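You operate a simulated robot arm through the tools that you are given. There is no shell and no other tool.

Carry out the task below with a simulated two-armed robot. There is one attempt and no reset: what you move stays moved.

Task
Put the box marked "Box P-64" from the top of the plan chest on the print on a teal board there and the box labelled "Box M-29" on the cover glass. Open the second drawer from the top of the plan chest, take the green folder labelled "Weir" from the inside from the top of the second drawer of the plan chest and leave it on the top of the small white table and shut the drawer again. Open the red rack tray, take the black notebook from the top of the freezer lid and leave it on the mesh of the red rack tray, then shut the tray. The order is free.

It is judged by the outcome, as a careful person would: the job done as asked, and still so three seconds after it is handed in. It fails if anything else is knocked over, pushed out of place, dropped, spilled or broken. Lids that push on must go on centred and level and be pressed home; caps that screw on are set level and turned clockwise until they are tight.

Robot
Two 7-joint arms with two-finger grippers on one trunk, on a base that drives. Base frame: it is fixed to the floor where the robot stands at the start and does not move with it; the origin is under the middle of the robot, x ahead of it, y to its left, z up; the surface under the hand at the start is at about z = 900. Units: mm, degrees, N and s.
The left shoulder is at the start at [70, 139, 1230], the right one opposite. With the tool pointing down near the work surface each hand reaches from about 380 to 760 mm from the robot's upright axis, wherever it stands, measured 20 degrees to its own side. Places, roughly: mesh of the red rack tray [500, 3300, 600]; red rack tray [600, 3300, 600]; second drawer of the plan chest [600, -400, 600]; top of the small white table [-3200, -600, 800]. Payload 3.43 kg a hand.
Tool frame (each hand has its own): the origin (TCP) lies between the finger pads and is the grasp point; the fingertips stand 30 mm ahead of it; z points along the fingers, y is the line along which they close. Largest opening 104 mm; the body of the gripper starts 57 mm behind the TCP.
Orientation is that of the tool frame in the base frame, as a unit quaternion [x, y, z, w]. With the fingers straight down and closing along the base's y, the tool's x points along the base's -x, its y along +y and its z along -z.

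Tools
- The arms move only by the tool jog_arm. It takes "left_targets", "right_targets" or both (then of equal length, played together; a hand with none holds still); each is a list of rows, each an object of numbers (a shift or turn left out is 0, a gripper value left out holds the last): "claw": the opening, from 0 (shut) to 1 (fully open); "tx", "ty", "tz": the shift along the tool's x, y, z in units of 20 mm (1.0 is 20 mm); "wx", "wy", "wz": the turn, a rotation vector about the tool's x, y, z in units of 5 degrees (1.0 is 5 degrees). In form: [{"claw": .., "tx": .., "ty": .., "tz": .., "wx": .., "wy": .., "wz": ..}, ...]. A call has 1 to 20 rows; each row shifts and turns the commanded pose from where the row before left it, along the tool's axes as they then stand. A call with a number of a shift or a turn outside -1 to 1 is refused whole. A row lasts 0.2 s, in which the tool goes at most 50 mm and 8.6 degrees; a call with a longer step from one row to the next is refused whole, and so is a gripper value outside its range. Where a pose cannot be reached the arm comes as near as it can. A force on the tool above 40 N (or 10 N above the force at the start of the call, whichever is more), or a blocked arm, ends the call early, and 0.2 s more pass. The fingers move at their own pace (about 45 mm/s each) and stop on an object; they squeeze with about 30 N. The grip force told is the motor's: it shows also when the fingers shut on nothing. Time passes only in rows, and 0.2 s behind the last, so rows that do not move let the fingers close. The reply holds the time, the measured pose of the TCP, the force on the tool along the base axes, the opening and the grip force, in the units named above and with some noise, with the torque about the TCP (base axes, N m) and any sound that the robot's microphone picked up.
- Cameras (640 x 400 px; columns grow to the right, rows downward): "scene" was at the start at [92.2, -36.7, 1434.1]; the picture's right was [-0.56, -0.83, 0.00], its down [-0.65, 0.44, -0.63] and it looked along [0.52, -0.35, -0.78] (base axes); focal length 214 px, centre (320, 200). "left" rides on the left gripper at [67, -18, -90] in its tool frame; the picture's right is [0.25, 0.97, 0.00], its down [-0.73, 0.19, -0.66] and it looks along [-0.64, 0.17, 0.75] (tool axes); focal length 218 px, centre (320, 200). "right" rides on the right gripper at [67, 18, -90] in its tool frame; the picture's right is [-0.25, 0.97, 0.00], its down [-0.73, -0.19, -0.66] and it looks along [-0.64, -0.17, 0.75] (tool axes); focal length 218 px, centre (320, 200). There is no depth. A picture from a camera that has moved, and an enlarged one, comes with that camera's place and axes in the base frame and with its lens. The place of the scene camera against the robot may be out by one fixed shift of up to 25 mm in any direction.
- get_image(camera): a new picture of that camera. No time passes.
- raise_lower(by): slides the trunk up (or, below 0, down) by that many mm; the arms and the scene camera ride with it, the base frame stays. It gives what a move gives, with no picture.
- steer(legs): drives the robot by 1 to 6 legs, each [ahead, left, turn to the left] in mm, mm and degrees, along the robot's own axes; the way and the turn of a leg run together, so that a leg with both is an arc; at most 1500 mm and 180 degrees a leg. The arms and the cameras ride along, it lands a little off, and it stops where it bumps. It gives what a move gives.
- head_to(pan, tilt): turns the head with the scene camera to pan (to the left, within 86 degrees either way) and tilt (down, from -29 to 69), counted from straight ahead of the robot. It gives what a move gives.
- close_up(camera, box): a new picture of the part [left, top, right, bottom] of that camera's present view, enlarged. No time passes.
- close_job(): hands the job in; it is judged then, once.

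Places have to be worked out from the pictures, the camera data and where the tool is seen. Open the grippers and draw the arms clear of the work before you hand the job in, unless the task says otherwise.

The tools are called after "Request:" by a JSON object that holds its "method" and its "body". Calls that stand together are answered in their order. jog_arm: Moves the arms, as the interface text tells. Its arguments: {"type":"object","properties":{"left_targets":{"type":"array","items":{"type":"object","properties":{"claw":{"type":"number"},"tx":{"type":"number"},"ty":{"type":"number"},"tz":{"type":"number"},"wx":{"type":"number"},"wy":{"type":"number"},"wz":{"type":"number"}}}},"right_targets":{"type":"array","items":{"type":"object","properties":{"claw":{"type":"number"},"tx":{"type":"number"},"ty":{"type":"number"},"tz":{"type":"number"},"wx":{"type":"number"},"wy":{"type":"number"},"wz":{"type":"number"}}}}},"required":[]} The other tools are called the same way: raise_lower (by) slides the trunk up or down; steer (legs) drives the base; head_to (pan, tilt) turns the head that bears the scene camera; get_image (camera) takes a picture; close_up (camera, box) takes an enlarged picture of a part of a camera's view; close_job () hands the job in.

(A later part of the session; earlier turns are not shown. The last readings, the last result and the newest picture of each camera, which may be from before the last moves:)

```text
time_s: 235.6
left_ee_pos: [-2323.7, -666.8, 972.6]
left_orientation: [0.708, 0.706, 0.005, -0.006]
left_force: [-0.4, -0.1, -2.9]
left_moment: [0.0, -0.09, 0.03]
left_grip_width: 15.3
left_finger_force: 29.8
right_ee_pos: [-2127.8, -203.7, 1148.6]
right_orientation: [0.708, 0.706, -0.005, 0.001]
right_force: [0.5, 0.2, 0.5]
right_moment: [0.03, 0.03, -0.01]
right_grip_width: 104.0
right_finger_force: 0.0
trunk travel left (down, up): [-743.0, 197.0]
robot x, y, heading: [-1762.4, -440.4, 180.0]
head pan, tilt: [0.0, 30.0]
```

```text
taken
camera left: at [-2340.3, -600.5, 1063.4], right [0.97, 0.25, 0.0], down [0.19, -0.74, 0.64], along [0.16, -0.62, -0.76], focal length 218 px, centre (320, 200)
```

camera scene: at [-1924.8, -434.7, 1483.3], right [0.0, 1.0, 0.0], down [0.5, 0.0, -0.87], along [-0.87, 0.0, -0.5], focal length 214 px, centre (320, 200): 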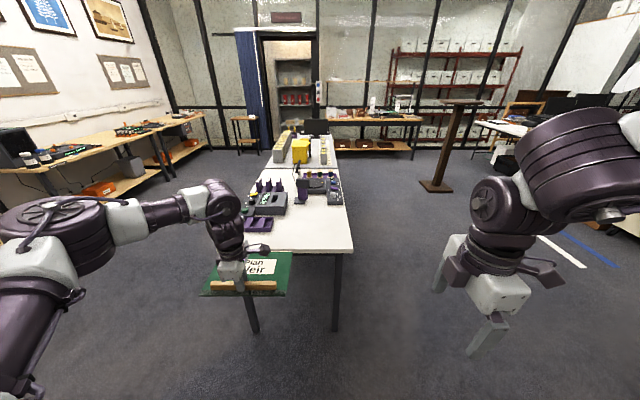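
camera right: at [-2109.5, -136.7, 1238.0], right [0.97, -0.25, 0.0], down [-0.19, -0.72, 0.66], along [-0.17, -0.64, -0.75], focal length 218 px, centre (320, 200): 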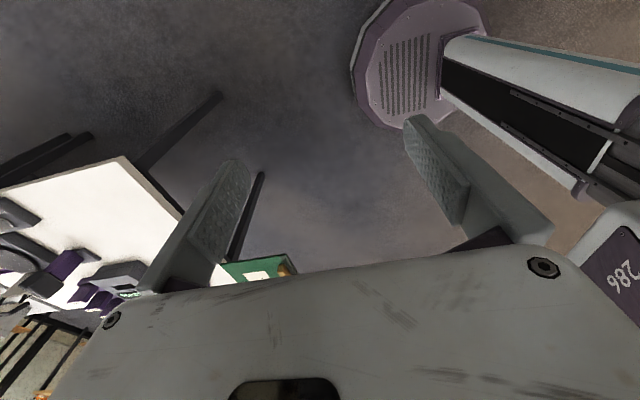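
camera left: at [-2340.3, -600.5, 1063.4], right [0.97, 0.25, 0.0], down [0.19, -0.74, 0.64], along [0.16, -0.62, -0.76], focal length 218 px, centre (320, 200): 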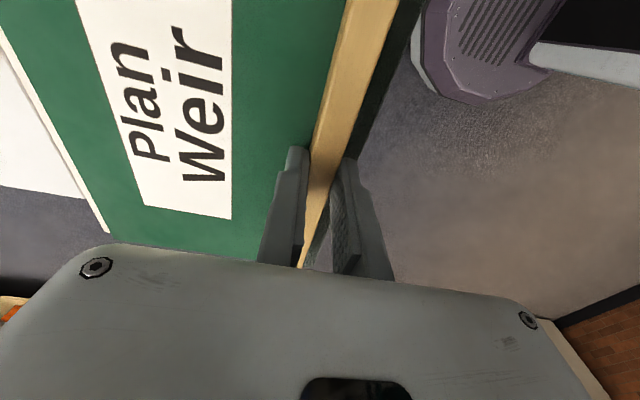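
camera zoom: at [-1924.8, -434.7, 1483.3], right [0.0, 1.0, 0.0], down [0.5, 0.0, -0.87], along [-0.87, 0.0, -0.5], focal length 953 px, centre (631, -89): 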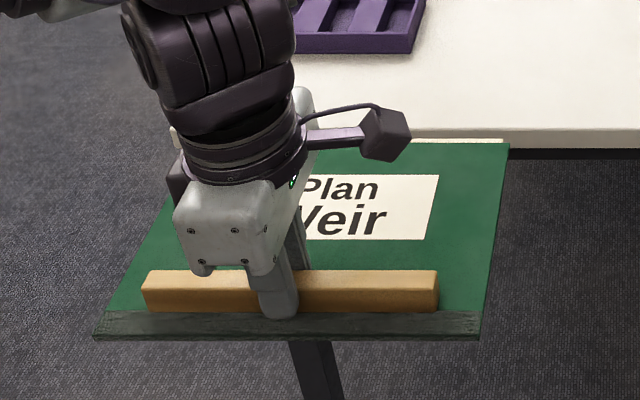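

Calibrated: the table spans x −2660…−3710, y −904…−285, top z≈768, with a free area x −2680…−2950, y −690…−300. I drive so the folder hangs above it.

Request:
{"method": "steer", "body": {"legs": [[390, -186, 0]]}}

Request:
{"method": "head_to", "body": {"pan": 10, "tilt": 45}}

Request:
{"method": "get_image", "body": {"camera": "scene"}}

Request:
{"method": "get_image", "body": {"camera": "left"}}

Request:
{"method": "get_image", "body": {"camera": "right"}}

```text
time_s: 238.3
left_ee_pos: [-2710.8, -480.8, 972.5]
left_orientation: [0.708, 0.706, 0.005, -0.007]
left_force: [0.1, -0.6, -2.7]
left_moment: [-0.01, -0.1, 0.0]
left_grip_width: 15.7
left_finger_force: 30.2
right_ee_pos: [-2515.4, -17.8, 1150.0]
right_orientation: [0.708, 0.706, -0.004, 0.001]
right_force: [0.5, 0.9, 0.2]
right_moment: [0.02, 0.0, -0.05]
right_grip_width: 104.0
right_finger_force: 0.0
trunk travel left (down, up): [-743.0, 197.0]
robot x, y, heading: [-2149.4, -254.0, 179.9]
head pan, tilt: [0.0, 30.0]
```

```text
time_s: 239.0
left_ee_pos: [-2712.6, -480.4, 972.4]
left_orientation: [0.708, 0.706, 0.005, -0.006]
left_force: [0.1, 0.8, -2.1]
left_moment: [-0.04, -0.1, 0.03]
left_grip_width: 15.2
left_finger_force: 29.8
right_ee_pos: [-2516.9, -17.6, 1148.6]
right_orientation: [0.709, 0.706, -0.005, 0.002]
right_force: [0.6, -0.3, 0.4]
right_moment: [0.0, -0.01, -0.02]
right_grip_width: 104.2
right_finger_force: 0.1
trunk travel left (down, up): [-743.0, 197.0]
robot x, y, heading: [-2150.2, -253.9, 179.9]
head pan, tilt: [10.0, 45.0]
```

```text
taken
camera scene: at [-2304.1, -262.7, 1460.6], right [-0.17, 0.99, 0.0], down [0.7, 0.12, -0.71], along [-0.7, -0.12, -0.71], focal length 214 px, centre (320, 200)
```

scene: 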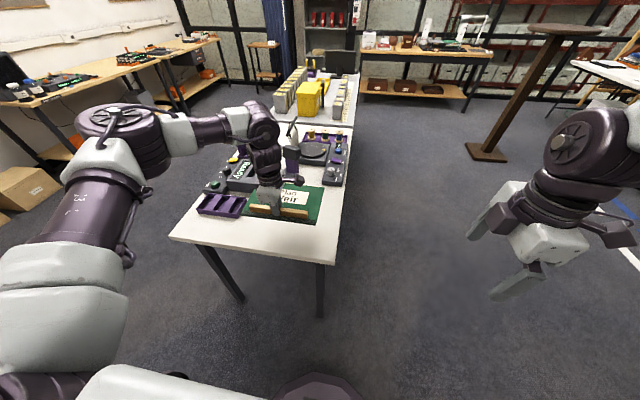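

```text
taken
camera left: at [-2730.0, -413.4, 1063.0], right [0.97, 0.25, 0.0], down [0.19, -0.74, 0.64], along [0.16, -0.62, -0.76], focal length 218 px, centre (320, 200)
```

left: 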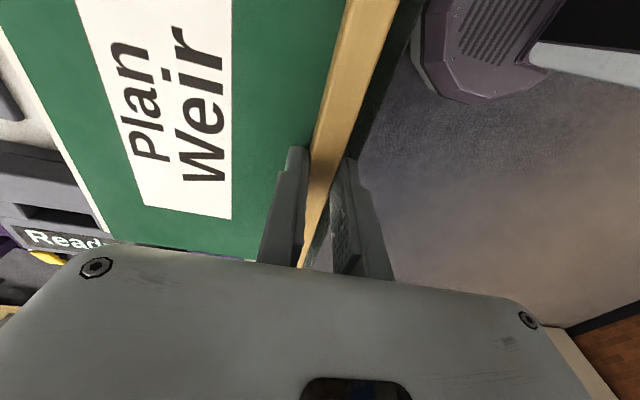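

```text
taken
camera right: at [-2498.0, 49.9, 1237.7], right [0.97, -0.26, 0.0], down [-0.19, -0.72, 0.66], along [-0.17, -0.64, -0.75], focal length 218 px, centre (320, 200)
```

right: 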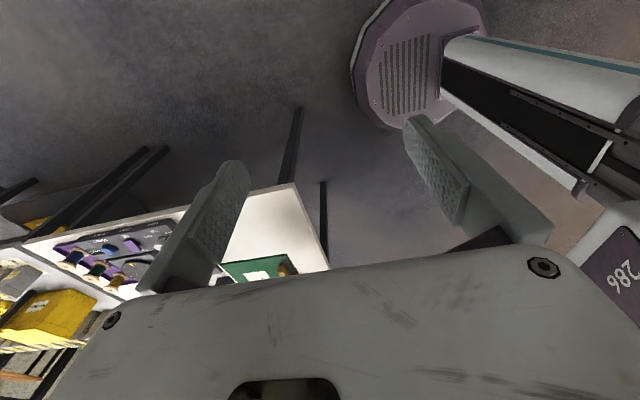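

The table corner is confirmed at (−2659, −285). I move 25 mm further in and lower the folder with the trunk.

Request:
{"method": "steer", "body": {"legs": [[25, 0, 0]]}}

Request:
{"method": "raise_lower", "body": {"by": -145}}

Request:
{"method": "get_image", "body": {"camera": "scene"}}

Request:
{"method": "get_image", "body": {"camera": "left"}}

```text
time_s: 239.8
left_ee_pos: [-2732.3, -480.2, 976.1]
left_orientation: [0.709, 0.705, 0.004, -0.009]
left_force: [0.9, 0.3, -1.2]
left_moment: [-0.03, -0.04, 0.02]
left_grip_width: 15.4
left_finger_force: 30.3
right_ee_pos: [-2535.2, -17.6, 1150.0]
right_orientation: [0.708, 0.706, -0.006, -0.001]
right_force: [0.8, 0.4, -0.4]
right_moment: [0.02, 0.11, -0.01]
right_grip_width: 103.9
right_finger_force: 0.0
trunk travel left (down, up): [-743.0, 197.0]
robot x, y, heading: [-2176.0, -252.2, 179.7]
head pan, tilt: [10.0, 45.0]
```

```text
time_s: 241.6
left_ee_pos: [-2735.7, -480.7, 827.3]
left_orientation: [0.708, 0.706, 0.005, -0.007]
left_force: [-0.7, -1.1, -1.8]
left_moment: [-0.08, -0.07, 0.0]
left_grip_width: 15.3
left_finger_force: 29.8
right_ee_pos: [-2540.7, -17.0, 1004.7]
right_orientation: [0.709, 0.706, -0.004, 0.001]
right_force: [0.2, -0.8, -0.6]
right_moment: [0.03, -0.01, 0.02]
right_grip_width: 104.0
right_finger_force: 0.1
trunk travel left (down, up): [-598.0, 342.0]
robot x, y, heading: [-2174.9, -255.2, 179.7]
head pan, tilt: [10.0, 45.0]
```

```text
taken
camera scene: at [-2327.4, -262.9, 1315.7], right [-0.17, 0.99, 0.0], down [0.7, 0.12, -0.71], along [-0.7, -0.12, -0.71], focal length 214 px, centre (320, 200)
```

scene: 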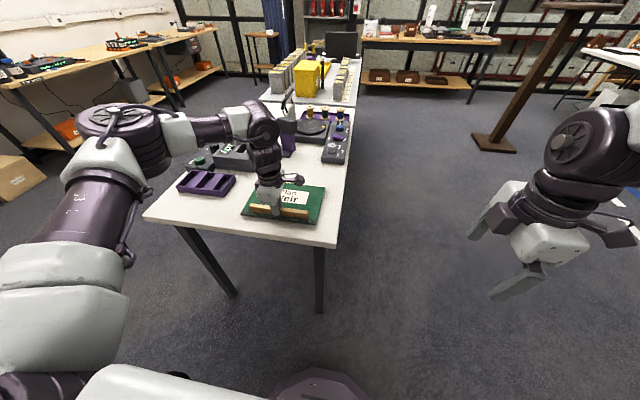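

```text
taken
camera left: at [-2753.7, -413.4, 918.7], right [0.97, 0.25, 0.0], down [0.19, -0.74, 0.64], along [0.16, -0.62, -0.76], focal length 218 px, centre (320, 200)
```

left: 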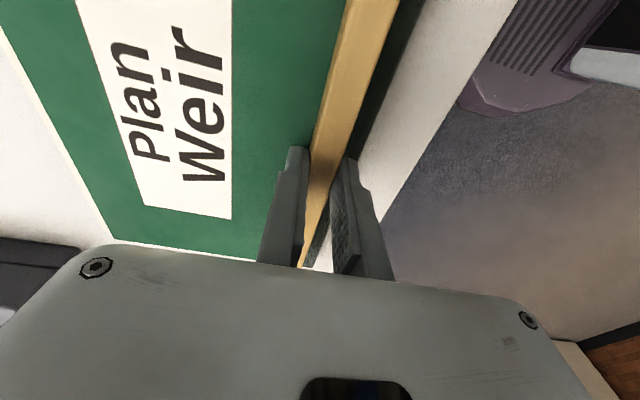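

The folder is over the white top with margin. I lower gently to contact.

Request:
{"method": "jog_arm", "body": {"left_targets": [{"tz": 0.3}, {"tz": 0.3}, {"tz": 0.15}]}}

Request:
{"method": "jog_arm", "body": {"left_targets": [{"tz": 0.12}, {"tz": 0.12}]}}

Request:
{"method": "close_up", "body": {"camera": "scene", "box": [220, 150, 350, 250]}}

```text
time_s: 242.3
left_ee_pos: [-2736.7, -479.9, 816.9]
left_orientation: [0.708, 0.706, 0.003, -0.009]
left_force: [-4.6, -5.7, 24.5]
left_moment: [-0.23, -0.11, -0.08]
left_grip_width: 15.3
left_finger_force: 30.4
right_ee_pos: [-2539.1, -16.6, 1006.3]
right_orientation: [0.708, 0.706, -0.006, 0.001]
right_force: [-0.5, 0.4, 0.0]
right_moment: [0.01, -0.02, -0.04]
right_grip_width: 104.0
right_finger_force: 0.1
trunk travel left (down, up): [-598.0, 342.0]
robot x, y, heading: [-2173.3, -255.7, 179.4]
head pan, tilt: [10.0, 45.0]
```

```text
time_s: 242.9
left_ee_pos: [-2736.7, -478.7, 812.7]
left_orientation: [0.709, 0.706, 0.003, -0.009]
left_force: [-8.0, -3.4, 34.9]
left_moment: [-0.02, -0.11, 0.04]
left_grip_width: 15.6
left_finger_force: 30.3
right_ee_pos: [-2538.0, -16.9, 1004.9]
right_orientation: [0.709, 0.706, -0.006, 0.0]
right_force: [-0.1, 1.3, 0.1]
right_moment: [0.01, -0.02, 0.0]
right_grip_width: 104.0
right_finger_force: 0.1
trunk travel left (down, up): [-598.0, 342.0]
robot x, y, heading: [-2177.8, -257.4, 179.6]
head pan, tilt: [10.0, 45.0]
```

```text
4.00 times, centred on (285, 200) of scene
camera zoom: at [-2324.1, -261.2, 1316.2], right [-0.17, 0.99, 0.0], down [0.69, 0.12, -0.71], along [-0.7, -0.12, -0.71], focal length 858 px, centre (460, 200)
```

zoom: 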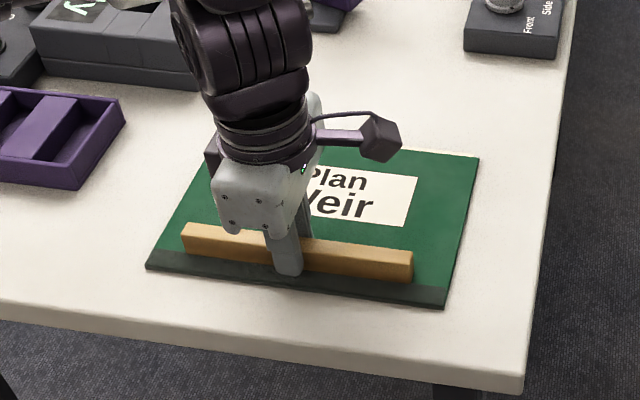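

The folder is on the table (contact at z≈817). I relieve the pressure a little, open the fingers, and rise.

Request:
{"method": "jog_arm", "body": {"left_targets": [{"tz": -0.2}, {"claw": 0.6}, {"claw": 0.6}, {"claw": 0.6}]}}

Request:
{"method": "jog_arm", "body": {"left_targets": [{"tz": -0.4}, {"tz": -0.6}, {"tz": -1}, {"tz": -1}, {"tz": -1}, {"tz": -1}, {"tz": -1}]}}

Request:
{"method": "close_up", "body": {"camera": "scene", "box": [200, 140, 370, 260]}}

```text
time_s: 243.9
left_ee_pos: [-2736.5, -479.5, 816.1]
left_orientation: [0.709, 0.705, 0.003, -0.009]
left_force: [-11.1, -1.6, 33.6]
left_moment: [-0.33, -0.34, -0.07]
left_grip_width: 50.1
left_finger_force: 0.1
right_ee_pos: [-2538.8, -18.2, 1004.7]
right_orientation: [0.708, 0.706, -0.005, 0.001]
right_force: [-0.5, 0.4, -0.7]
right_moment: [-0.01, 0.03, 0.0]
right_grip_width: 104.0
right_finger_force: 0.1
trunk travel left (down, up): [-598.0, 342.0]
robot x, y, heading: [-2175.3, -258.5, 179.9]
head pan, tilt: [10.0, 45.0]
```

```text
time_s: 245.6
left_ee_pos: [-2737.1, -482.4, 930.9]
left_orientation: [0.708, 0.707, 0.006, -0.006]
left_force: [1.6, -0.3, 0.4]
left_moment: [-0.01, 0.05, 0.01]
left_grip_width: 62.1
left_finger_force: 0.0
right_ee_pos: [-2539.5, -17.9, 1004.2]
right_orientation: [0.709, 0.706, -0.005, 0.001]
right_force: [-0.4, 0.5, -0.1]
right_moment: [0.01, 0.0, 0.01]
right_grip_width: 103.8
right_finger_force: 0.1
trunk travel left (down, up): [-598.0, 342.0]
robot x, y, heading: [-2177.9, -254.6, 179.8]
head pan, tilt: [10.0, 45.0]
```

```text
3.33 times, centred on (285, 200) of scene
camera zoom: at [-2327.0, -262.5, 1315.7], right [-0.17, 0.99, 0.0], down [0.7, 0.12, -0.71], along [-0.7, -0.12, -0.71], focal length 715 px, centre (437, 200)
```

zoom: 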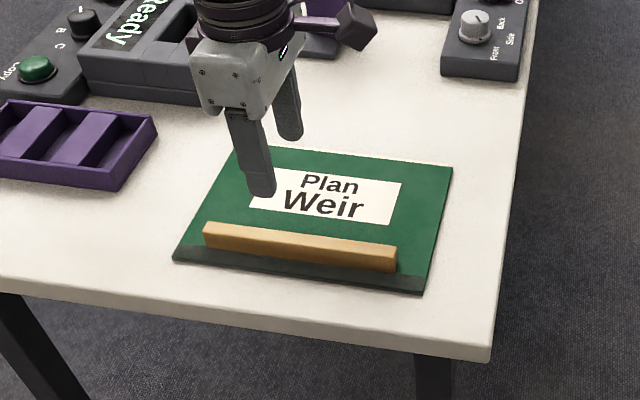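

The folder lies flat on the table, clear of everything. I raise the trunk, back off, turn round and drive back to the chest.

Request:
{"method": "raise_lower", "body": {"by": 120}}

Request:
{"method": "steer", "body": {"legs": [[-400, 0, 0], [0, 0, -179.8]]}}

Request:
{"method": "head_to", "body": {"pan": 0, "tilt": 30}}

Request:
{"method": "get_image", "body": {"camera": "scene"}}

```text
time_s: 247.1
left_ee_pos: [-2736.8, -482.3, 1050.3]
left_orientation: [0.709, 0.706, 0.005, -0.006]
left_force: [-0.8, 0.0, 0.2]
left_moment: [-0.01, -0.02, -0.01]
left_grip_width: 62.3
left_finger_force: 0.0
right_ee_pos: [-2541.2, -17.7, 1123.5]
right_orientation: [0.708, 0.706, -0.004, 0.0]
right_force: [0.3, 0.4, 1.2]
right_moment: [0.01, 0.02, 0.0]
right_grip_width: 103.9
right_finger_force: 0.1
trunk travel left (down, up): [-718.0, 222.0]
robot x, y, heading: [-2176.0, -250.6, 179.5]
head pan, tilt: [10.0, 45.0]
```

```text
time_s: 256.9
left_ee_pos: [-1216.6, -46.8, 1050.4]
left_orientation: [-0.695, 0.719, -0.006, -0.004]
left_force: [0.0, -0.4, -0.3]
left_moment: [-0.02, -0.02, 0.04]
left_grip_width: 62.3
left_finger_force: 0.1
right_ee_pos: [-1426.9, -505.1, 1123.1]
right_orientation: [-0.695, 0.719, 0.001, 0.004]
right_force: [-0.4, 0.3, -0.3]
right_moment: [0.01, -0.02, 0.02]
right_grip_width: 104.2
right_finger_force: 0.1
trunk travel left (down, up): [-718.0, 222.0]
robot x, y, heading: [-1784.2, -255.6, -2.0]
head pan, tilt: [10.0, 45.0]
```

```text
time_s: 257.7
left_ee_pos: [-1216.5, -46.5, 1050.6]
left_orientation: [-0.696, 0.718, -0.006, -0.005]
left_force: [-1.2, 0.2, -0.1]
left_moment: [0.01, 0.03, 0.01]
left_grip_width: 62.4
left_finger_force: 0.0
right_ee_pos: [-1427.4, -505.6, 1123.0]
right_orientation: [-0.695, 0.719, 0.0, 0.005]
right_force: [-0.2, 0.4, 0.8]
right_moment: [0.01, -0.03, 0.0]
right_grip_width: 103.9
right_finger_force: 0.0
trunk travel left (down, up): [-718.0, 222.0]
robot x, y, heading: [-1782.9, -257.8, -2.0]
head pan, tilt: [0.0, 30.0]
```

```text
taken
camera scene: at [-1664.8, -255.1, 1458.2], right [-0.03, -1.0, 0.0], down [-0.5, 0.02, -0.87], along [0.87, -0.03, -0.5], focal length 214 px, centre (320, 200)
```

scene: 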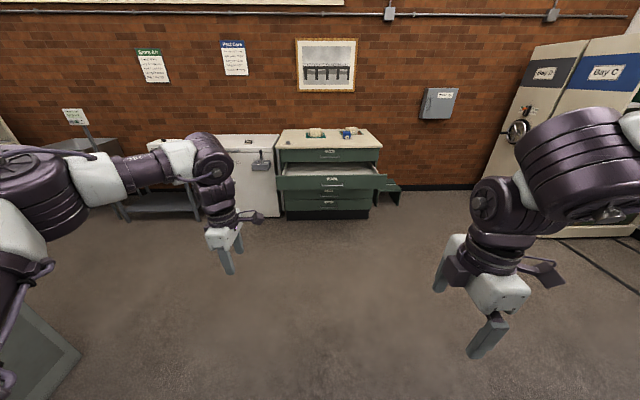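

I drive back to the chest front, keeping clear of the open drawer.

Request:
{"method": "steer", "body": {"legs": [[0, 0, 2], [1060, -315, 0]]}}

Request:
{"method": "jog_arm", "body": {"left_targets": [{"tx": 1}, {"tx": 1}, {"tx": 1, "tz": -1}, {"tz": -1}]}}

Request:
{"method": "jog_arm", "body": {"left_targets": [{"wx": 1}, {"wx": 1}, {"wx": 1}, {"wx": 1}, {"wx": 1}, {"wx": 1}, {"wx": 1}, {"wx": 1}, {"wx": 1}, {"wx": 1}, {"wx": 1}, {"wx": 1}, {"wx": 1}, {"wx": 1}, {"wx": 1}]}}

Request:
{"method": "get_image", "body": {"camera": "scene"}}

```text
time_s: 263.7
left_ee_pos: [-171.3, -345.8, 1051.6]
left_orientation: [-0.705, 0.709, -0.006, -0.005]
left_force: [-0.9, -0.6, -0.7]
left_moment: [-0.04, -0.01, -0.01]
left_grip_width: 62.4
left_finger_force: 0.1
right_ee_pos: [-368.2, -809.2, 1124.0]
right_orientation: [-0.705, 0.709, 0.001, 0.004]
right_force: [-0.4, -0.1, -1.3]
right_moment: [-0.02, 0.01, 0.04]
right_grip_width: 104.2
right_finger_force: 0.1
trunk travel left (down, up): [-718.0, 222.0]
robot x, y, heading: [-729.6, -575.5, 0.1]
head pan, tilt: [0.0, 30.0]
```

```text
time_s: 264.7
left_ee_pos: [-172.2, -404.2, 1092.0]
left_orientation: [-0.705, 0.709, -0.007, -0.005]
left_force: [-0.4, -0.2, 0.8]
left_moment: [0.0, 0.0, -0.02]
left_grip_width: 62.6
left_finger_force: 0.1
right_ee_pos: [-368.7, -809.2, 1124.6]
right_orientation: [-0.705, 0.709, 0.0, 0.005]
right_force: [-0.4, -0.8, -0.6]
right_moment: [-0.02, 0.0, 0.0]
right_grip_width: 104.1
right_finger_force: 0.1
trunk travel left (down, up): [-718.0, 222.0]
robot x, y, heading: [-729.0, -570.4, -0.3]
head pan, tilt: [0.0, 30.0]
```

```text
time_s: 267.9
left_ee_pos: [-152.8, -402.8, 1097.4]
left_orientation: [0.562, -0.56, 0.436, -0.424]
left_force: [0.1, 0.2, -0.3]
left_moment: [0.05, 0.0, -0.04]
left_grip_width: 62.3
left_finger_force: 0.1
left hand out of reach, approached as far as the arm can: row 15
right_ee_pos: [-366.9, -811.0, 1123.2]
right_orientation: [-0.705, 0.709, 0.001, 0.005]
right_force: [0.0, -0.5, -0.4]
right_moment: [0.02, 0.03, 0.03]
right_grip_width: 104.0
right_finger_force: 0.1
trunk travel left (down, up): [-718.0, 222.0]
robot x, y, heading: [-734.2, -570.1, -0.4]
head pan, tilt: [0.0, 30.0]
```

```text
taken
camera scene: at [-610.9, -567.4, 1458.2], right [-0.01, -1.0, 0.0], down [-0.5, 0.0, -0.87], along [0.87, 0.0, -0.5], focal length 214 px, centre (320, 200)
```

scene: 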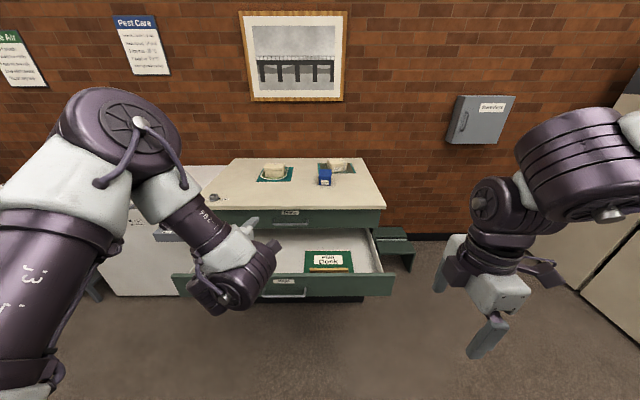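

I lower the trunk to handle height and check the bar with the left camera.

Request:
{"method": "raise_lower", "body": {"by": -443}}

Request:
{"method": "steer", "body": {"legs": [[85, 0, 0]]}}

Request:
{"method": "get_image", "body": {"camera": "left"}}

```text
refused: -443 is not a number from -400 to 400
```

```text
time_s: 269.0
left_ee_pos: [-69.2, -401.7, 1099.5]
left_orientation: [0.563, -0.559, 0.436, -0.426]
left_force: [0.1, 0.3, -0.4]
left_moment: [-0.04, 0.04, 0.01]
left_grip_width: 62.7
left_finger_force: 0.1
right_ee_pos: [-284.1, -809.7, 1125.2]
right_orientation: [-0.706, 0.709, 0.0, 0.006]
right_force: [-0.4, 0.1, 0.2]
right_moment: [0.02, 0.03, -0.01]
right_grip_width: 103.9
right_finger_force: 0.1
trunk travel left (down, up): [-718.0, 222.0]
robot x, y, heading: [-645.9, -571.6, -0.2]
head pan, tilt: [0.0, 30.0]
```

```text
taken
camera left: at [-152.0, -467.5, 1141.0], right [-0.25, -0.27, -0.93], down [-0.68, 0.73, -0.03], along [0.69, 0.63, -0.37], focal length 218 px, centre (320, 200)
```

left: 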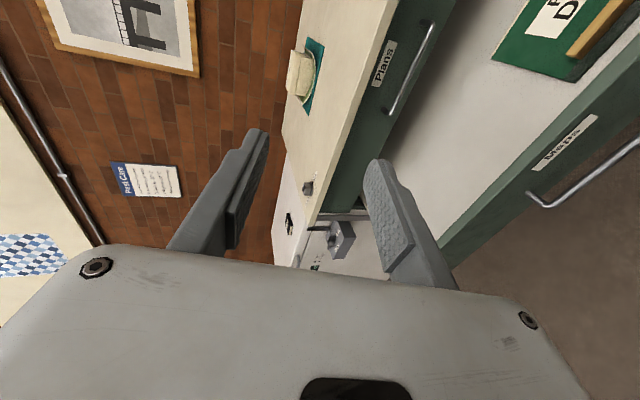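

The trunk limit is 400 per call. I lower in two steps (tips stay ~20 mm ahead of the bar).

Request:
{"method": "steer", "body": {"legs": [[-20, 0, 0]]}}

Request:
{"method": "raise_lower", "body": {"by": -385}}

Request:
{"method": "raise_lower", "body": {"by": -60}}

Request:
{"method": "get_image", "body": {"camera": "left"}}

```text
time_s: 269.8
left_ee_pos: [-81.7, -401.6, 1093.6]
left_orientation: [0.565, -0.561, 0.434, -0.422]
left_force: [0.8, -0.5, -0.1]
left_moment: [0.01, -0.02, 0.02]
left_grip_width: 62.2
left_finger_force: 0.0
right_ee_pos: [-294.8, -809.8, 1121.8]
right_orientation: [-0.707, 0.707, 0.002, 0.002]
right_force: [0.5, 0.1, 0.7]
right_moment: [0.01, 0.09, -0.01]
right_grip_width: 104.1
right_finger_force: 0.1
trunk travel left (down, up): [-718.0, 222.0]
robot x, y, heading: [-663.4, -568.6, -0.3]
head pan, tilt: [0.0, 30.0]
```

```text
time_s: 273.5
left_ee_pos: [-87.6, -401.4, 713.4]
left_orientation: [0.563, -0.56, 0.436, -0.424]
left_force: [0.4, -0.3, 0.1]
left_moment: [-0.04, -0.02, -0.02]
left_grip_width: 62.6
left_finger_force: 0.1
right_ee_pos: [-302.2, -810.5, 738.1]
right_orientation: [-0.706, 0.708, 0.001, 0.004]
right_force: [0.6, 0.1, 0.2]
right_moment: [0.01, -0.04, 0.0]
right_grip_width: 104.2
right_finger_force: 0.0
trunk travel left (down, up): [-333.0, 607.0]
robot x, y, heading: [-663.1, -569.4, -0.3]
head pan, tilt: [0.0, 30.0]
```

```text
time_s: 274.5
left_ee_pos: [-87.7, -402.0, 653.0]
left_orientation: [0.564, -0.559, 0.435, -0.424]
left_force: [0.4, 0.5, -0.6]
left_moment: [0.01, 0.0, 0.01]
left_grip_width: 62.6
left_finger_force: 0.1
right_ee_pos: [-301.5, -810.3, 677.9]
right_orientation: [-0.705, 0.709, 0.0, 0.005]
right_force: [-0.1, 0.8, 0.4]
right_moment: [0.01, 0.0, 0.0]
right_grip_width: 104.1
right_finger_force: 0.1
trunk travel left (down, up): [-273.0, 667.0]
robot x, y, heading: [-663.4, -569.6, -0.3]
head pan, tilt: [0.0, 30.0]
```

```text
taken
camera left: at [-170.0, -466.7, 694.9], right [-0.25, -0.27, -0.93], down [-0.68, 0.73, -0.03], along [0.69, 0.63, -0.37], focal length 218 px, centre (320, 200)
```

left: 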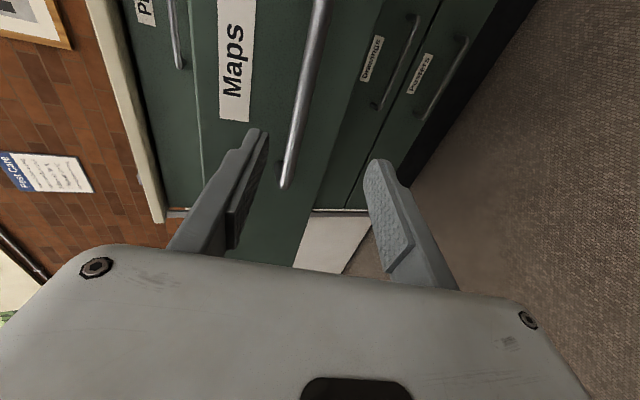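

The bar is where expected (x≈−4, z≈649). I drive 68 mm ahead and grip it.

Request:
{"method": "steer", "body": {"legs": [[67, 0, 0]]}}

Request:
{"method": "get_image", "body": {"camera": "left"}}

```text
time_s: 275.5
left_ee_pos: [-21.8, -401.6, 652.6]
left_orientation: [0.564, -0.56, 0.436, -0.423]
left_force: [0.1, 0.4, 0.2]
left_moment: [0.03, 0.0, 0.01]
left_grip_width: 62.3
left_finger_force: 0.1
right_ee_pos: [-235.0, -811.0, 677.6]
right_orientation: [-0.705, 0.709, 0.001, 0.004]
right_force: [1.0, 0.1, 0.5]
right_moment: [-0.03, 0.01, -0.01]
right_grip_width: 104.2
right_finger_force: 0.1
trunk travel left (down, up): [-273.0, 667.0]
robot x, y, heading: [-600.4, -572.7, -0.1]
head pan, tilt: [0.0, 30.0]
```

```text
taken
camera left: at [-103.7, -467.2, 694.1], right [-0.25, -0.27, -0.93], down [-0.68, 0.73, -0.02], along [0.69, 0.63, -0.37], focal length 218 px, centre (320, 200)
```

left: 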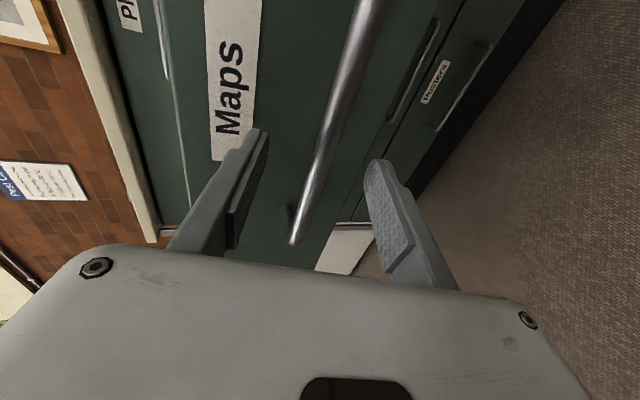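

I close on the bar and push the drawer in by driving ahead 300 mm, then the rest slowly.

Request:
{"method": "jog_arm", "body": {"left_targets": [{"claw": 0}, {"claw": 0}, {"claw": 0}, {"claw": 0}, {"claw": 0}]}}

Request:
{"method": "steer", "body": {"legs": [[300, 0, 0]]}}

Request:
{"method": "steer", "body": {"legs": [[15, 0, 0]]}}

Request:
{"method": "get_image", "body": {"camera": "scene"}}

Request:
{"method": "get_image", "body": {"camera": "left"}}

```text
time_s: 276.7
left_ee_pos: [-21.3, -400.5, 651.9]
left_orientation: [0.562, -0.56, 0.436, -0.424]
left_force: [2.1, 1.4, 0.8]
left_moment: [0.73, -0.08, -0.34]
left_grip_width: 11.8
left_finger_force: 45.2
right_ee_pos: [-236.6, -809.5, 677.2]
right_orientation: [-0.706, 0.709, 0.002, 0.005]
right_force: [0.3, -0.7, -0.6]
right_moment: [-0.02, 0.01, -0.01]
right_grip_width: 104.1
right_finger_force: 0.1
trunk travel left (down, up): [-273.0, 667.0]
robot x, y, heading: [-601.0, -571.9, -0.3]
head pan, tilt: [0.0, 30.0]
```

```text
time_s: 278.8
left_ee_pos: [283.7, -400.7, 654.0]
left_orientation: [0.565, -0.558, 0.436, -0.425]
left_force: [-0.8, 28.0, 9.2]
left_moment: [1.17, -0.15, 1.12]
left_grip_width: 11.8
left_finger_force: 44.8
right_ee_pos: [65.8, -811.5, 679.5]
right_orientation: [-0.704, 0.71, 0.0, 0.004]
right_force: [-0.9, 0.7, 0.1]
right_moment: [-0.02, 0.02, -0.01]
right_grip_width: 103.9
right_finger_force: 0.1
trunk travel left (down, up): [-273.0, 667.0]
robot x, y, heading: [-295.1, -571.0, -0.5]
head pan, tilt: [0.0, 30.0]
```

```text
time_s: 279.5
left_ee_pos: [299.6, -402.7, 653.6]
left_orientation: [0.564, -0.559, 0.434, -0.426]
left_force: [4.0, 8.5, 3.0]
left_moment: [0.74, -0.07, -0.03]
left_grip_width: 11.8
left_finger_force: 45.5
right_ee_pos: [82.8, -812.9, 678.7]
right_orientation: [-0.706, 0.709, 0.0, 0.004]
right_force: [0.2, -0.2, -0.7]
right_moment: [0.03, 0.02, 0.0]
right_grip_width: 103.9
right_finger_force: 0.1
trunk travel left (down, up): [-273.0, 667.0]
robot x, y, heading: [-281.6, -573.2, -0.5]
head pan, tilt: [0.0, 30.0]
```

```text
taken
camera scene: at [-160.2, -568.7, 1013.3], right [-0.01, -1.0, 0.0], down [-0.5, 0.0, -0.87], along [0.87, -0.01, -0.5], focal length 214 px, centre (320, 200)
```

scene: 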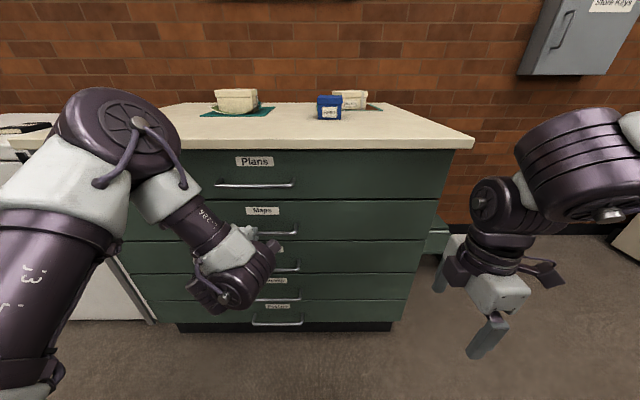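

```text
taken
camera left: at [217.0, -467.9, 694.5], right [-0.25, -0.26, -0.93], down [-0.68, 0.73, -0.02], along [0.69, 0.63, -0.36], focal length 218 px, centre (320, 200)
```

left: 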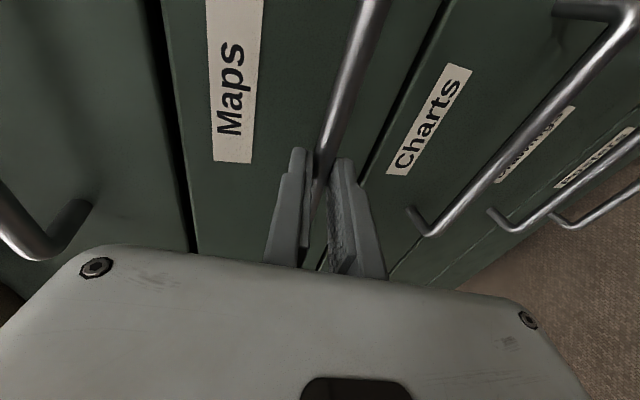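

The drawer looks closed (bar back at x≈317). I push 5 mm more to make sure it is fully home.

Request:
{"method": "steer", "body": {"legs": [[6, 0, 0]]}}

Request:
{"method": "close_up", "body": {"camera": "scene", "box": [120, 100, 480, 340]}}

```text
time_s: 280.4
left_ee_pos: [300.0, -402.4, 653.3]
left_orientation: [0.562, -0.562, 0.432, -0.426]
left_force: [-12.3, -1.7, 8.6]
left_moment: [0.43, -0.04, 0.45]
left_grip_width: 11.5
left_finger_force: 44.8
right_ee_pos: [87.3, -813.2, 680.1]
right_orientation: [-0.706, 0.708, -0.001, 0.005]
right_force: [0.4, 0.2, -0.2]
right_moment: [-0.03, -0.06, 0.04]
right_grip_width: 104.2
right_finger_force: 0.1
trunk travel left (down, up): [-273.0, 667.0]
robot x, y, heading: [-276.2, -575.9, -0.2]
head pan, tilt: [0.0, 30.0]
stopped in leg 1: the force on the tool passed its limit at 44 N (the readings are from after the stop); the commanded pose is now the measured one
```

```text
1.67 times, centred on (300, 220) of scene
camera zoom: at [-157.7, -569.5, 1013.7], right [0.0, -1.0, 0.0], down [-0.5, 0.0, -0.87], along [0.87, 0.0, -0.5], focal length 358 px, centre (353, 167)
```

zoom: 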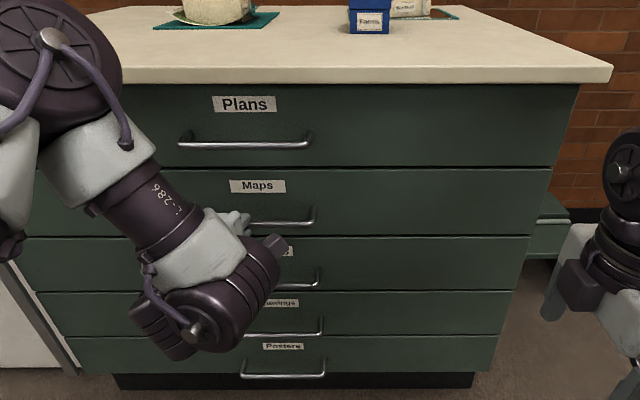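

The drawer is fully home (44 N resistance). I open the fingers, back off and raise the trunk again, then pitch the hand down.

Request:
{"method": "jog_arm", "body": {"left_targets": [{"claw": 0.55}, {"claw": 0.55}, {"claw": 0.55}]}}

Request:
{"method": "steer", "body": {"legs": [[-250, 0, 0]]}}

Request:
{"method": "raise_lower", "body": {"by": 380}}

Request:
{"method": "jog_arm", "body": {"left_targets": [{"claw": 1, "wx": -1}, {"wx": -1}, {"wx": -1}, {"wx": -1}, {"wx": -1}, {"wx": -1}, {"wx": -1}, {"wx": -1}, {"wx": -1}, {"wx": -1}, {"wx": -1}, {"wx": -1}, {"wx": -1}, {"wx": -1}, {"wx": -1}]}}

Request:
{"method": "head_to", "body": {"pan": 30, "tilt": 35}}

Request:
{"method": "get_image", "body": {"camera": "scene"}}

```text
time_s: 281.2
left_ee_pos: [303.0, -402.0, 652.9]
left_orientation: [0.564, -0.562, 0.431, -0.425]
left_force: [-0.6, 0.3, 0.1]
left_moment: [-0.03, 0.02, 0.02]
left_grip_width: 57.1
left_finger_force: 0.0
right_ee_pos: [89.1, -811.4, 679.4]
right_orientation: [-0.705, 0.709, 0.0, 0.006]
right_force: [-0.2, -0.6, -0.4]
right_moment: [-0.01, 0.0, 0.0]
right_grip_width: 104.0
right_finger_force: 0.1
trunk travel left (down, up): [-273.0, 667.0]
robot x, y, heading: [-272.9, -576.2, -0.3]
head pan, tilt: [0.0, 30.0]
```

```text
time_s: 283.0
left_ee_pos: [49.3, -400.1, 650.9]
left_orientation: [0.565, -0.561, 0.431, -0.424]
left_force: [-0.8, -0.5, -0.6]
left_moment: [0.0, 0.01, 0.02]
left_grip_width: 57.2
left_finger_force: 0.1
right_ee_pos: [-162.0, -810.7, 679.8]
right_orientation: [-0.706, 0.708, 0.0, 0.005]
right_force: [-0.1, -0.2, 0.8]
right_moment: [-0.02, -0.01, 0.0]
right_grip_width: 104.0
right_finger_force: 0.1
trunk travel left (down, up): [-273.0, 667.0]
robot x, y, heading: [-529.2, -571.2, -0.1]
head pan, tilt: [0.0, 30.0]
```

```text
time_s: 286.7
left_ee_pos: [50.9, -399.5, 1031.4]
left_orientation: [0.564, -0.561, 0.431, -0.425]
left_force: [-0.1, 0.1, -0.3]
left_moment: [-0.02, 0.0, 0.02]
left_grip_width: 57.5
left_finger_force: 0.2
right_ee_pos: [-160.9, -810.5, 1059.5]
right_orientation: [-0.706, 0.708, -0.001, 0.006]
right_force: [0.6, 1.1, 0.3]
right_moment: [0.02, 0.0, 0.02]
right_grip_width: 103.8
right_finger_force: 0.0
trunk travel left (down, up): [-653.0, 287.0]
robot x, y, heading: [-522.8, -572.4, -0.1]
head pan, tilt: [0.0, 30.0]
```

```text
time_s: 289.9
left_ee_pos: [51.7, -400.6, 1031.7]
left_orientation: [-0.706, 0.708, 0.0, -0.006]
left_force: [-0.5, -0.7, 0.5]
left_moment: [-0.02, 0.0, 0.0]
left_grip_width: 104.0
left_finger_force: 0.0
right_ee_pos: [-160.5, -811.3, 1058.6]
right_orientation: [-0.707, 0.708, 0.002, 0.005]
right_force: [2.0, -0.1, -0.5]
right_moment: [0.02, -0.03, -0.05]
right_grip_width: 103.8
right_finger_force: 0.1
trunk travel left (down, up): [-653.0, 287.0]
robot x, y, heading: [-521.3, -575.7, -0.1]
head pan, tilt: [0.0, 30.0]
```

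```text
time_s: 290.9
left_ee_pos: [49.6, -399.6, 1031.8]
left_orientation: [-0.707, 0.708, 0.0, -0.006]
left_force: [-0.2, 0.0, 0.6]
left_moment: [-0.01, -0.02, 0.0]
left_grip_width: 103.8
left_finger_force: 0.1
right_ee_pos: [-161.3, -810.6, 1060.1]
right_orientation: [-0.706, 0.708, 0.0, 0.005]
right_force: [0.3, -0.4, 0.2]
right_moment: [-0.01, 0.03, 0.03]
right_grip_width: 104.1
right_finger_force: 0.1
trunk travel left (down, up): [-653.0, 287.0]
robot x, y, heading: [-527.6, -573.9, -0.2]
head pan, tilt: [30.0, 35.0]
```

```text
taken
camera scene: at [-420.2, -523.8, 1385.5], right [0.5, -0.87, 0.0], down [-0.5, -0.28, -0.82], along [0.71, 0.41, -0.57], focal length 214 px, centre (320, 200)
```

scene: 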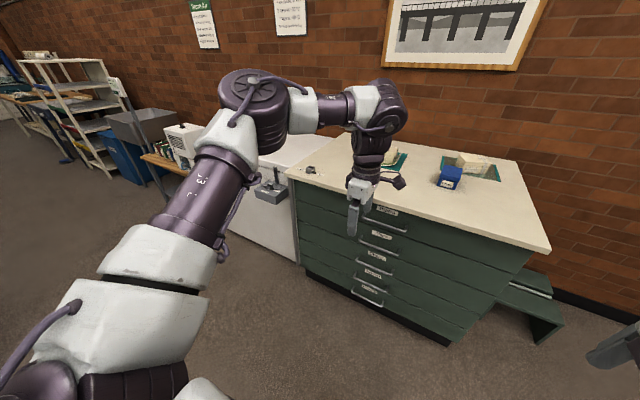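

The chest is done. Next I go look at the red rack tray: turn left and drive along the aisle.

Request:
{"method": "steer", "body": {"legs": [[0, 0, 90], [1300, 0, 0]]}}

Request:
{"method": "head_to", "body": {"pan": -25, "tilt": 20}}

Request:
{"method": "get_image", "body": {"camera": "scene"}}

```text
time_s: 301.2
left_ee_pos: [-718.9, 1302.9, 1031.5]
left_orientation: [1.0, 0.005, 0.004, 0.004]
left_force: [0.1, 0.0, -0.7]
left_moment: [0.0, 0.0, 0.02]
left_grip_width: 104.2
left_finger_force: 0.1
right_ee_pos: [-304.2, 1095.9, 1058.8]
right_orientation: [1.0, 0.004, -0.003, -0.003]
right_force: [-0.3, 0.3, -0.9]
right_moment: [0.0, 0.01, 0.0]
right_grip_width: 104.1
right_finger_force: 0.2
trunk travel left (down, up): [-653.0, 287.0]
robot x, y, heading: [-535.7, 729.0, 90.5]
head pan, tilt: [30.0, 35.0]
```

```text
time_s: 302.5
left_ee_pos: [-718.3, 1301.7, 1031.8]
left_orientation: [1.0, 0.004, 0.004, 0.004]
left_force: [-0.3, 0.2, -0.5]
left_moment: [0.0, -0.02, -0.02]
left_grip_width: 104.0
left_finger_force: 0.0
right_ee_pos: [-304.6, 1095.2, 1059.1]
right_orientation: [1.0, 0.004, -0.003, -0.003]
right_force: [-0.2, -0.6, -0.3]
right_moment: [-0.01, -0.01, 0.0]
right_grip_width: 104.0
right_finger_force: 0.0
trunk travel left (down, up): [-653.0, 287.0]
robot x, y, heading: [-538.4, 729.4, 90.6]
head pan, tilt: [-25.0, 20.0]
```

```text
taken
camera scene: at [-520.3, 869.6, 1409.3], right [0.91, -0.41, 0.0], down [-0.14, -0.31, -0.94], along [0.39, 0.85, -0.34], focal length 214 px, centre (320, 200)
```

scene: 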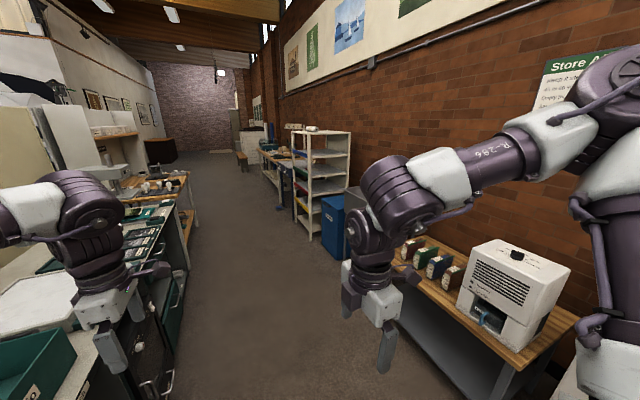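

The rack with coloured trays stands ahead on the right. I shift right to mid-aisle and drive on.

Request:
{"method": "steer", "body": {"legs": [[200, -190, 0], [900, 0, 0]]}}

Request:
{"method": "head_to", "body": {"pan": -45, "tilt": 25}}

Request:
{"method": "get_image", "body": {"camera": "scene"}}

```text
time_s: 308.6
left_ee_pos: [-555.8, 2369.7, 1031.8]
left_orientation: [1.0, 0.013, 0.004, 0.005]
left_force: [0.3, 0.0, 0.3]
left_moment: [0.01, -0.01, -0.01]
left_grip_width: 104.0
left_finger_force: 0.1
right_ee_pos: [-138.3, 2169.5, 1059.4]
right_orientation: [1.0, 0.011, -0.003, -0.003]
right_force: [0.0, 0.1, 0.4]
right_moment: [-0.02, 0.03, 0.01]
right_grip_width: 103.9
right_finger_force: 0.1
trunk travel left (down, up): [-653.0, 287.0]
robot x, y, heading: [-366.6, 1797.8, 91.5]
head pan, tilt: [-25.0, 20.0]
```

```text
time_s: 309.4
left_ee_pos: [-554.1, 2369.7, 1031.2]
left_orientation: [1.0, 0.012, 0.005, 0.004]
left_force: [-0.5, 0.2, -0.4]
left_moment: [-0.03, 0.03, 0.01]
left_grip_width: 104.3
left_finger_force: 0.0
right_ee_pos: [-140.0, 2169.5, 1059.7]
right_orientation: [1.0, 0.011, -0.003, -0.003]
right_force: [0.3, -0.5, 0.6]
right_moment: [0.01, 0.03, -0.02]
right_grip_width: 104.0
right_finger_force: 0.1
trunk travel left (down, up): [-653.0, 287.0]
robot x, y, heading: [-366.0, 1800.3, 91.4]
head pan, tilt: [-45.0, 25.0]
```

```text
taken
camera scene: at [-325.0, 1921.5, 1401.3], right [0.72, -0.69, 0.0], down [-0.29, -0.31, -0.91], along [0.63, 0.66, -0.42], focal length 214 px, centre (320, 200)
```

scene: 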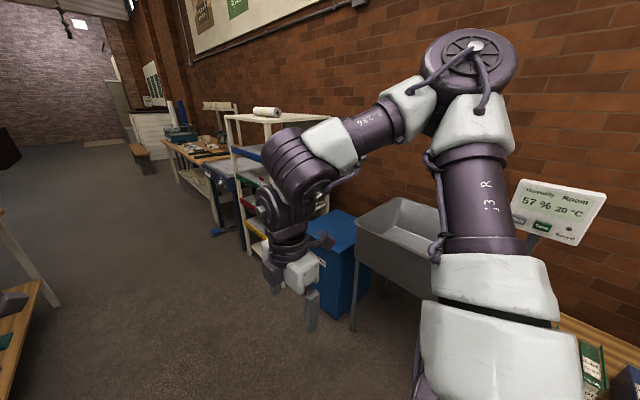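

I pull the left hand in, turn right to face the wall, and strafe left toward the rack.

Request:
{"method": "jog_arm", "body": {"left_targets": [{"ty": 1}, {"ty": 1}, {"ty": 1}, {"ty": 1}, {"ty": 1}, {"ty": 1}, {"ty": 1}]}}

Request:
{"method": "steer", "body": {"legs": [[0, 0, -91.4]]}}

Request:
{"method": "head_to", "body": {"pan": 50, "tilt": 25}}

Request:
{"method": "get_image", "body": {"camera": "scene"}}

```text
time_s: 311.1
left_ee_pos: [-552.1, 2230.2, 1032.9]
left_orientation: [1.0, 0.012, 0.005, 0.004]
left_force: [-0.3, 0.4, -0.2]
left_moment: [-0.02, 0.01, 0.02]
left_grip_width: 104.2
left_finger_force: 0.2
right_ee_pos: [-139.0, 2166.9, 1060.9]
right_orientation: [1.0, 0.011, -0.004, -0.003]
right_force: [0.4, 0.1, 0.7]
right_moment: [0.0, 0.04, -0.01]
right_grip_width: 104.0
right_finger_force: 0.1
trunk travel left (down, up): [-653.0, 287.0]
robot x, y, heading: [-368.7, 1800.3, 91.3]
head pan, tilt: [-45.0, 25.0]
```

```text
time_s: 315.3
left_ee_pos: [71.6, 1973.6, 1032.2]
left_orientation: [-0.706, 0.708, -0.001, -0.007]
left_force: [0.0, -0.5, 0.1]
left_moment: [0.02, 0.01, 0.0]
left_grip_width: 104.2
left_finger_force: 0.2
right_ee_pos: [-2.2, 1560.6, 1059.5]
right_orientation: [-0.707, 0.707, -0.001, 0.005]
right_force: [0.1, 0.5, -0.1]
right_moment: [0.01, 0.02, -0.03]
right_grip_width: 103.9
right_finger_force: 0.1
trunk travel left (down, up): [-653.0, 287.0]
robot x, y, heading: [-367.5, 1795.4, -0.2]
head pan, tilt: [-45.0, 25.0]
```

```text
time_s: 317.0
left_ee_pos: [71.4, 1972.4, 1032.0]
left_orientation: [-0.706, 0.708, -0.001, -0.007]
left_force: [-0.3, -0.4, 0.0]
left_moment: [0.02, 0.04, 0.0]
left_grip_width: 104.3
left_finger_force: 0.0
right_ee_pos: [-1.3, 1560.6, 1059.0]
right_orientation: [-0.707, 0.707, 0.0, 0.005]
right_force: [-0.2, -0.2, 0.1]
right_moment: [0.04, 0.01, 0.0]
right_grip_width: 104.0
right_finger_force: 0.0
trunk travel left (down, up): [-653.0, 287.0]
robot x, y, heading: [-365.1, 1795.5, -0.1]
head pan, tilt: [50.0, 25.0]
```

```text
taken
camera scene: at [-277.7, 1874.7, 1401.3], right [0.76, -0.65, 0.0], down [-0.27, -0.32, -0.91], along [0.58, 0.69, -0.42], focal length 214 px, centre (320, 200)
```

scene: 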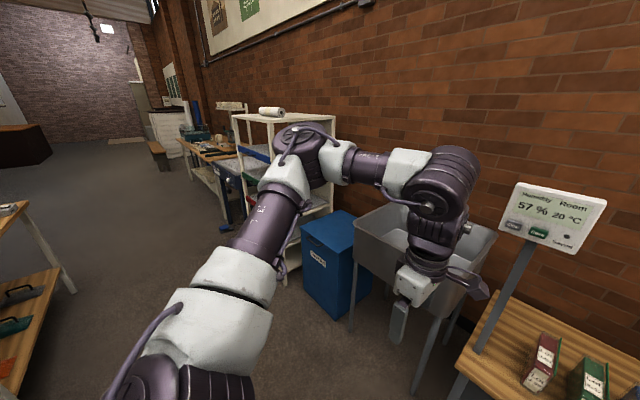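

The way is clear. I strafe left 1400 mm to face the rack.

Request:
{"method": "steer", "body": {"legs": [[0, 1400, 0]]}}

Request:
{"method": "head_to", "body": {"pan": 0, "tilt": 30}}

Request:
{"method": "get_image", "body": {"camera": "scene"}}

```text
time_s: 323.9
left_ee_pos: [75.8, 3356.5, 1032.9]
left_orientation: [-0.706, 0.708, 0.0, -0.006]
left_force: [0.1, 0.3, 0.6]
left_moment: [0.0, 0.02, 0.01]
left_grip_width: 104.2
left_finger_force: 0.1
right_ee_pos: [1.8, 2944.5, 1058.0]
right_orientation: [-0.706, 0.708, 0.001, 0.004]
right_force: [0.5, 0.3, -0.2]
right_moment: [0.02, 0.01, 0.01]
right_grip_width: 103.8
right_finger_force: 0.0
trunk travel left (down, up): [-653.0, 287.0]
robot x, y, heading: [-363.2, 3182.8, -0.4]
head pan, tilt: [50.0, 25.0]
```

```text
time_s: 325.1
left_ee_pos: [76.6, 3355.7, 1033.1]
left_orientation: [-0.706, 0.708, 0.0, -0.008]
left_force: [-0.2, 0.0, -1.1]
left_moment: [-0.03, 0.0, -0.02]
left_grip_width: 104.3
left_finger_force: 0.2
right_ee_pos: [2.9, 2945.2, 1058.6]
right_orientation: [-0.706, 0.708, 0.0, 0.004]
right_force: [1.0, -0.3, -0.3]
right_moment: [-0.01, -0.02, 0.03]
right_grip_width: 104.1
right_finger_force: 0.1
trunk travel left (down, up): [-653.0, 287.0]
robot x, y, heading: [-359.7, 3181.1, -0.3]
head pan, tilt: [0.0, 30.0]
```

```text
taken
camera scene: at [-242.0, 3188.1, 1393.3], right [0.0, -1.0, 0.0], down [-0.5, 0.0, -0.87], along [0.87, 0.0, -0.5], focal length 214 px, centre (320, 200)
```

scene: 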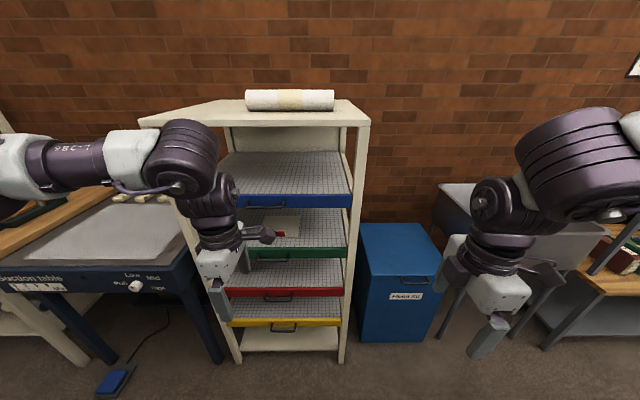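

I see the rack: blue, green, red and yellow trays with handles. I enlarge it.

Request:
{"method": "close_up", "body": {"camera": "scene", "box": [180, 80, 400, 370]}}

Request:
{"method": "close_up", "body": {"camera": "scene", "box": [215, 235, 355, 335]}}

Request:
{"method": "get_image", "body": {"camera": "left"}}

```text
1.38 times, centred on (290, 225) of scene
camera zoom: at [-242.0, 3188.1, 1393.3], right [0.0, -1.0, 0.0], down [-0.5, 0.0, -0.87], along [0.87, 0.0, -0.5], focal length 296 px, centre (361, 166)
```

zoom: 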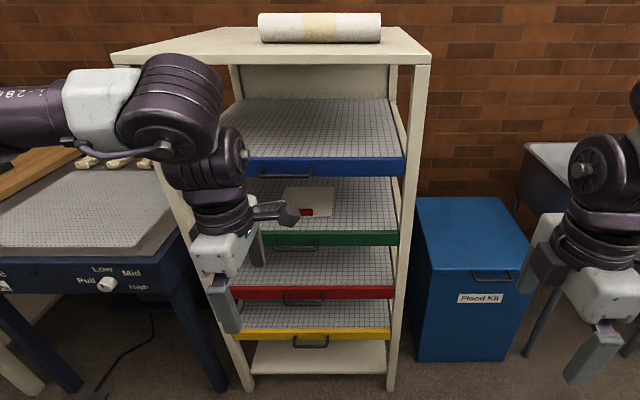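

```text
4.00 times, centred on (285, 285) of scene
camera zoom: at [-242.0, 3188.1, 1393.3], right [0.0, -1.0, 0.0], down [-0.5, 0.0, -0.87], along [0.87, 0.0, -0.5], focal length 858 px, centre (460, -140)
```

zoom: 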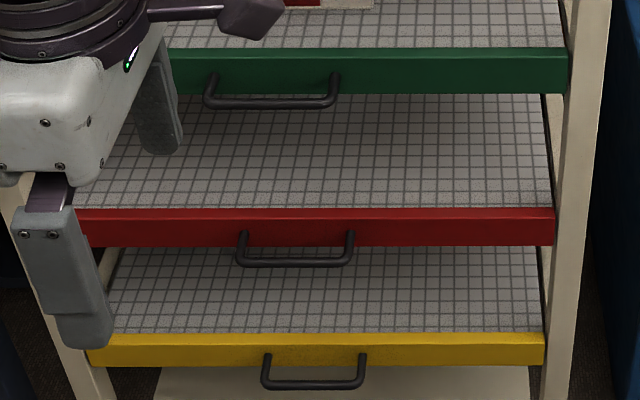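

```text
taken
camera left: at [94.3, 3290.2, 1123.2], right [-0.97, -0.25, 0.01], down [-0.18, 0.74, 0.65], along [-0.17, 0.63, -0.76], focal length 218 px, centre (320, 200)
```

left: 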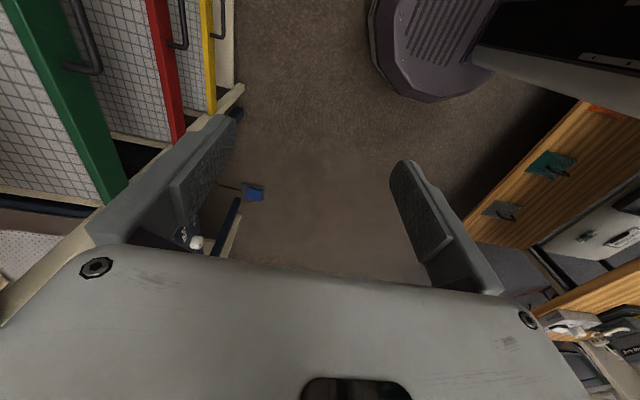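

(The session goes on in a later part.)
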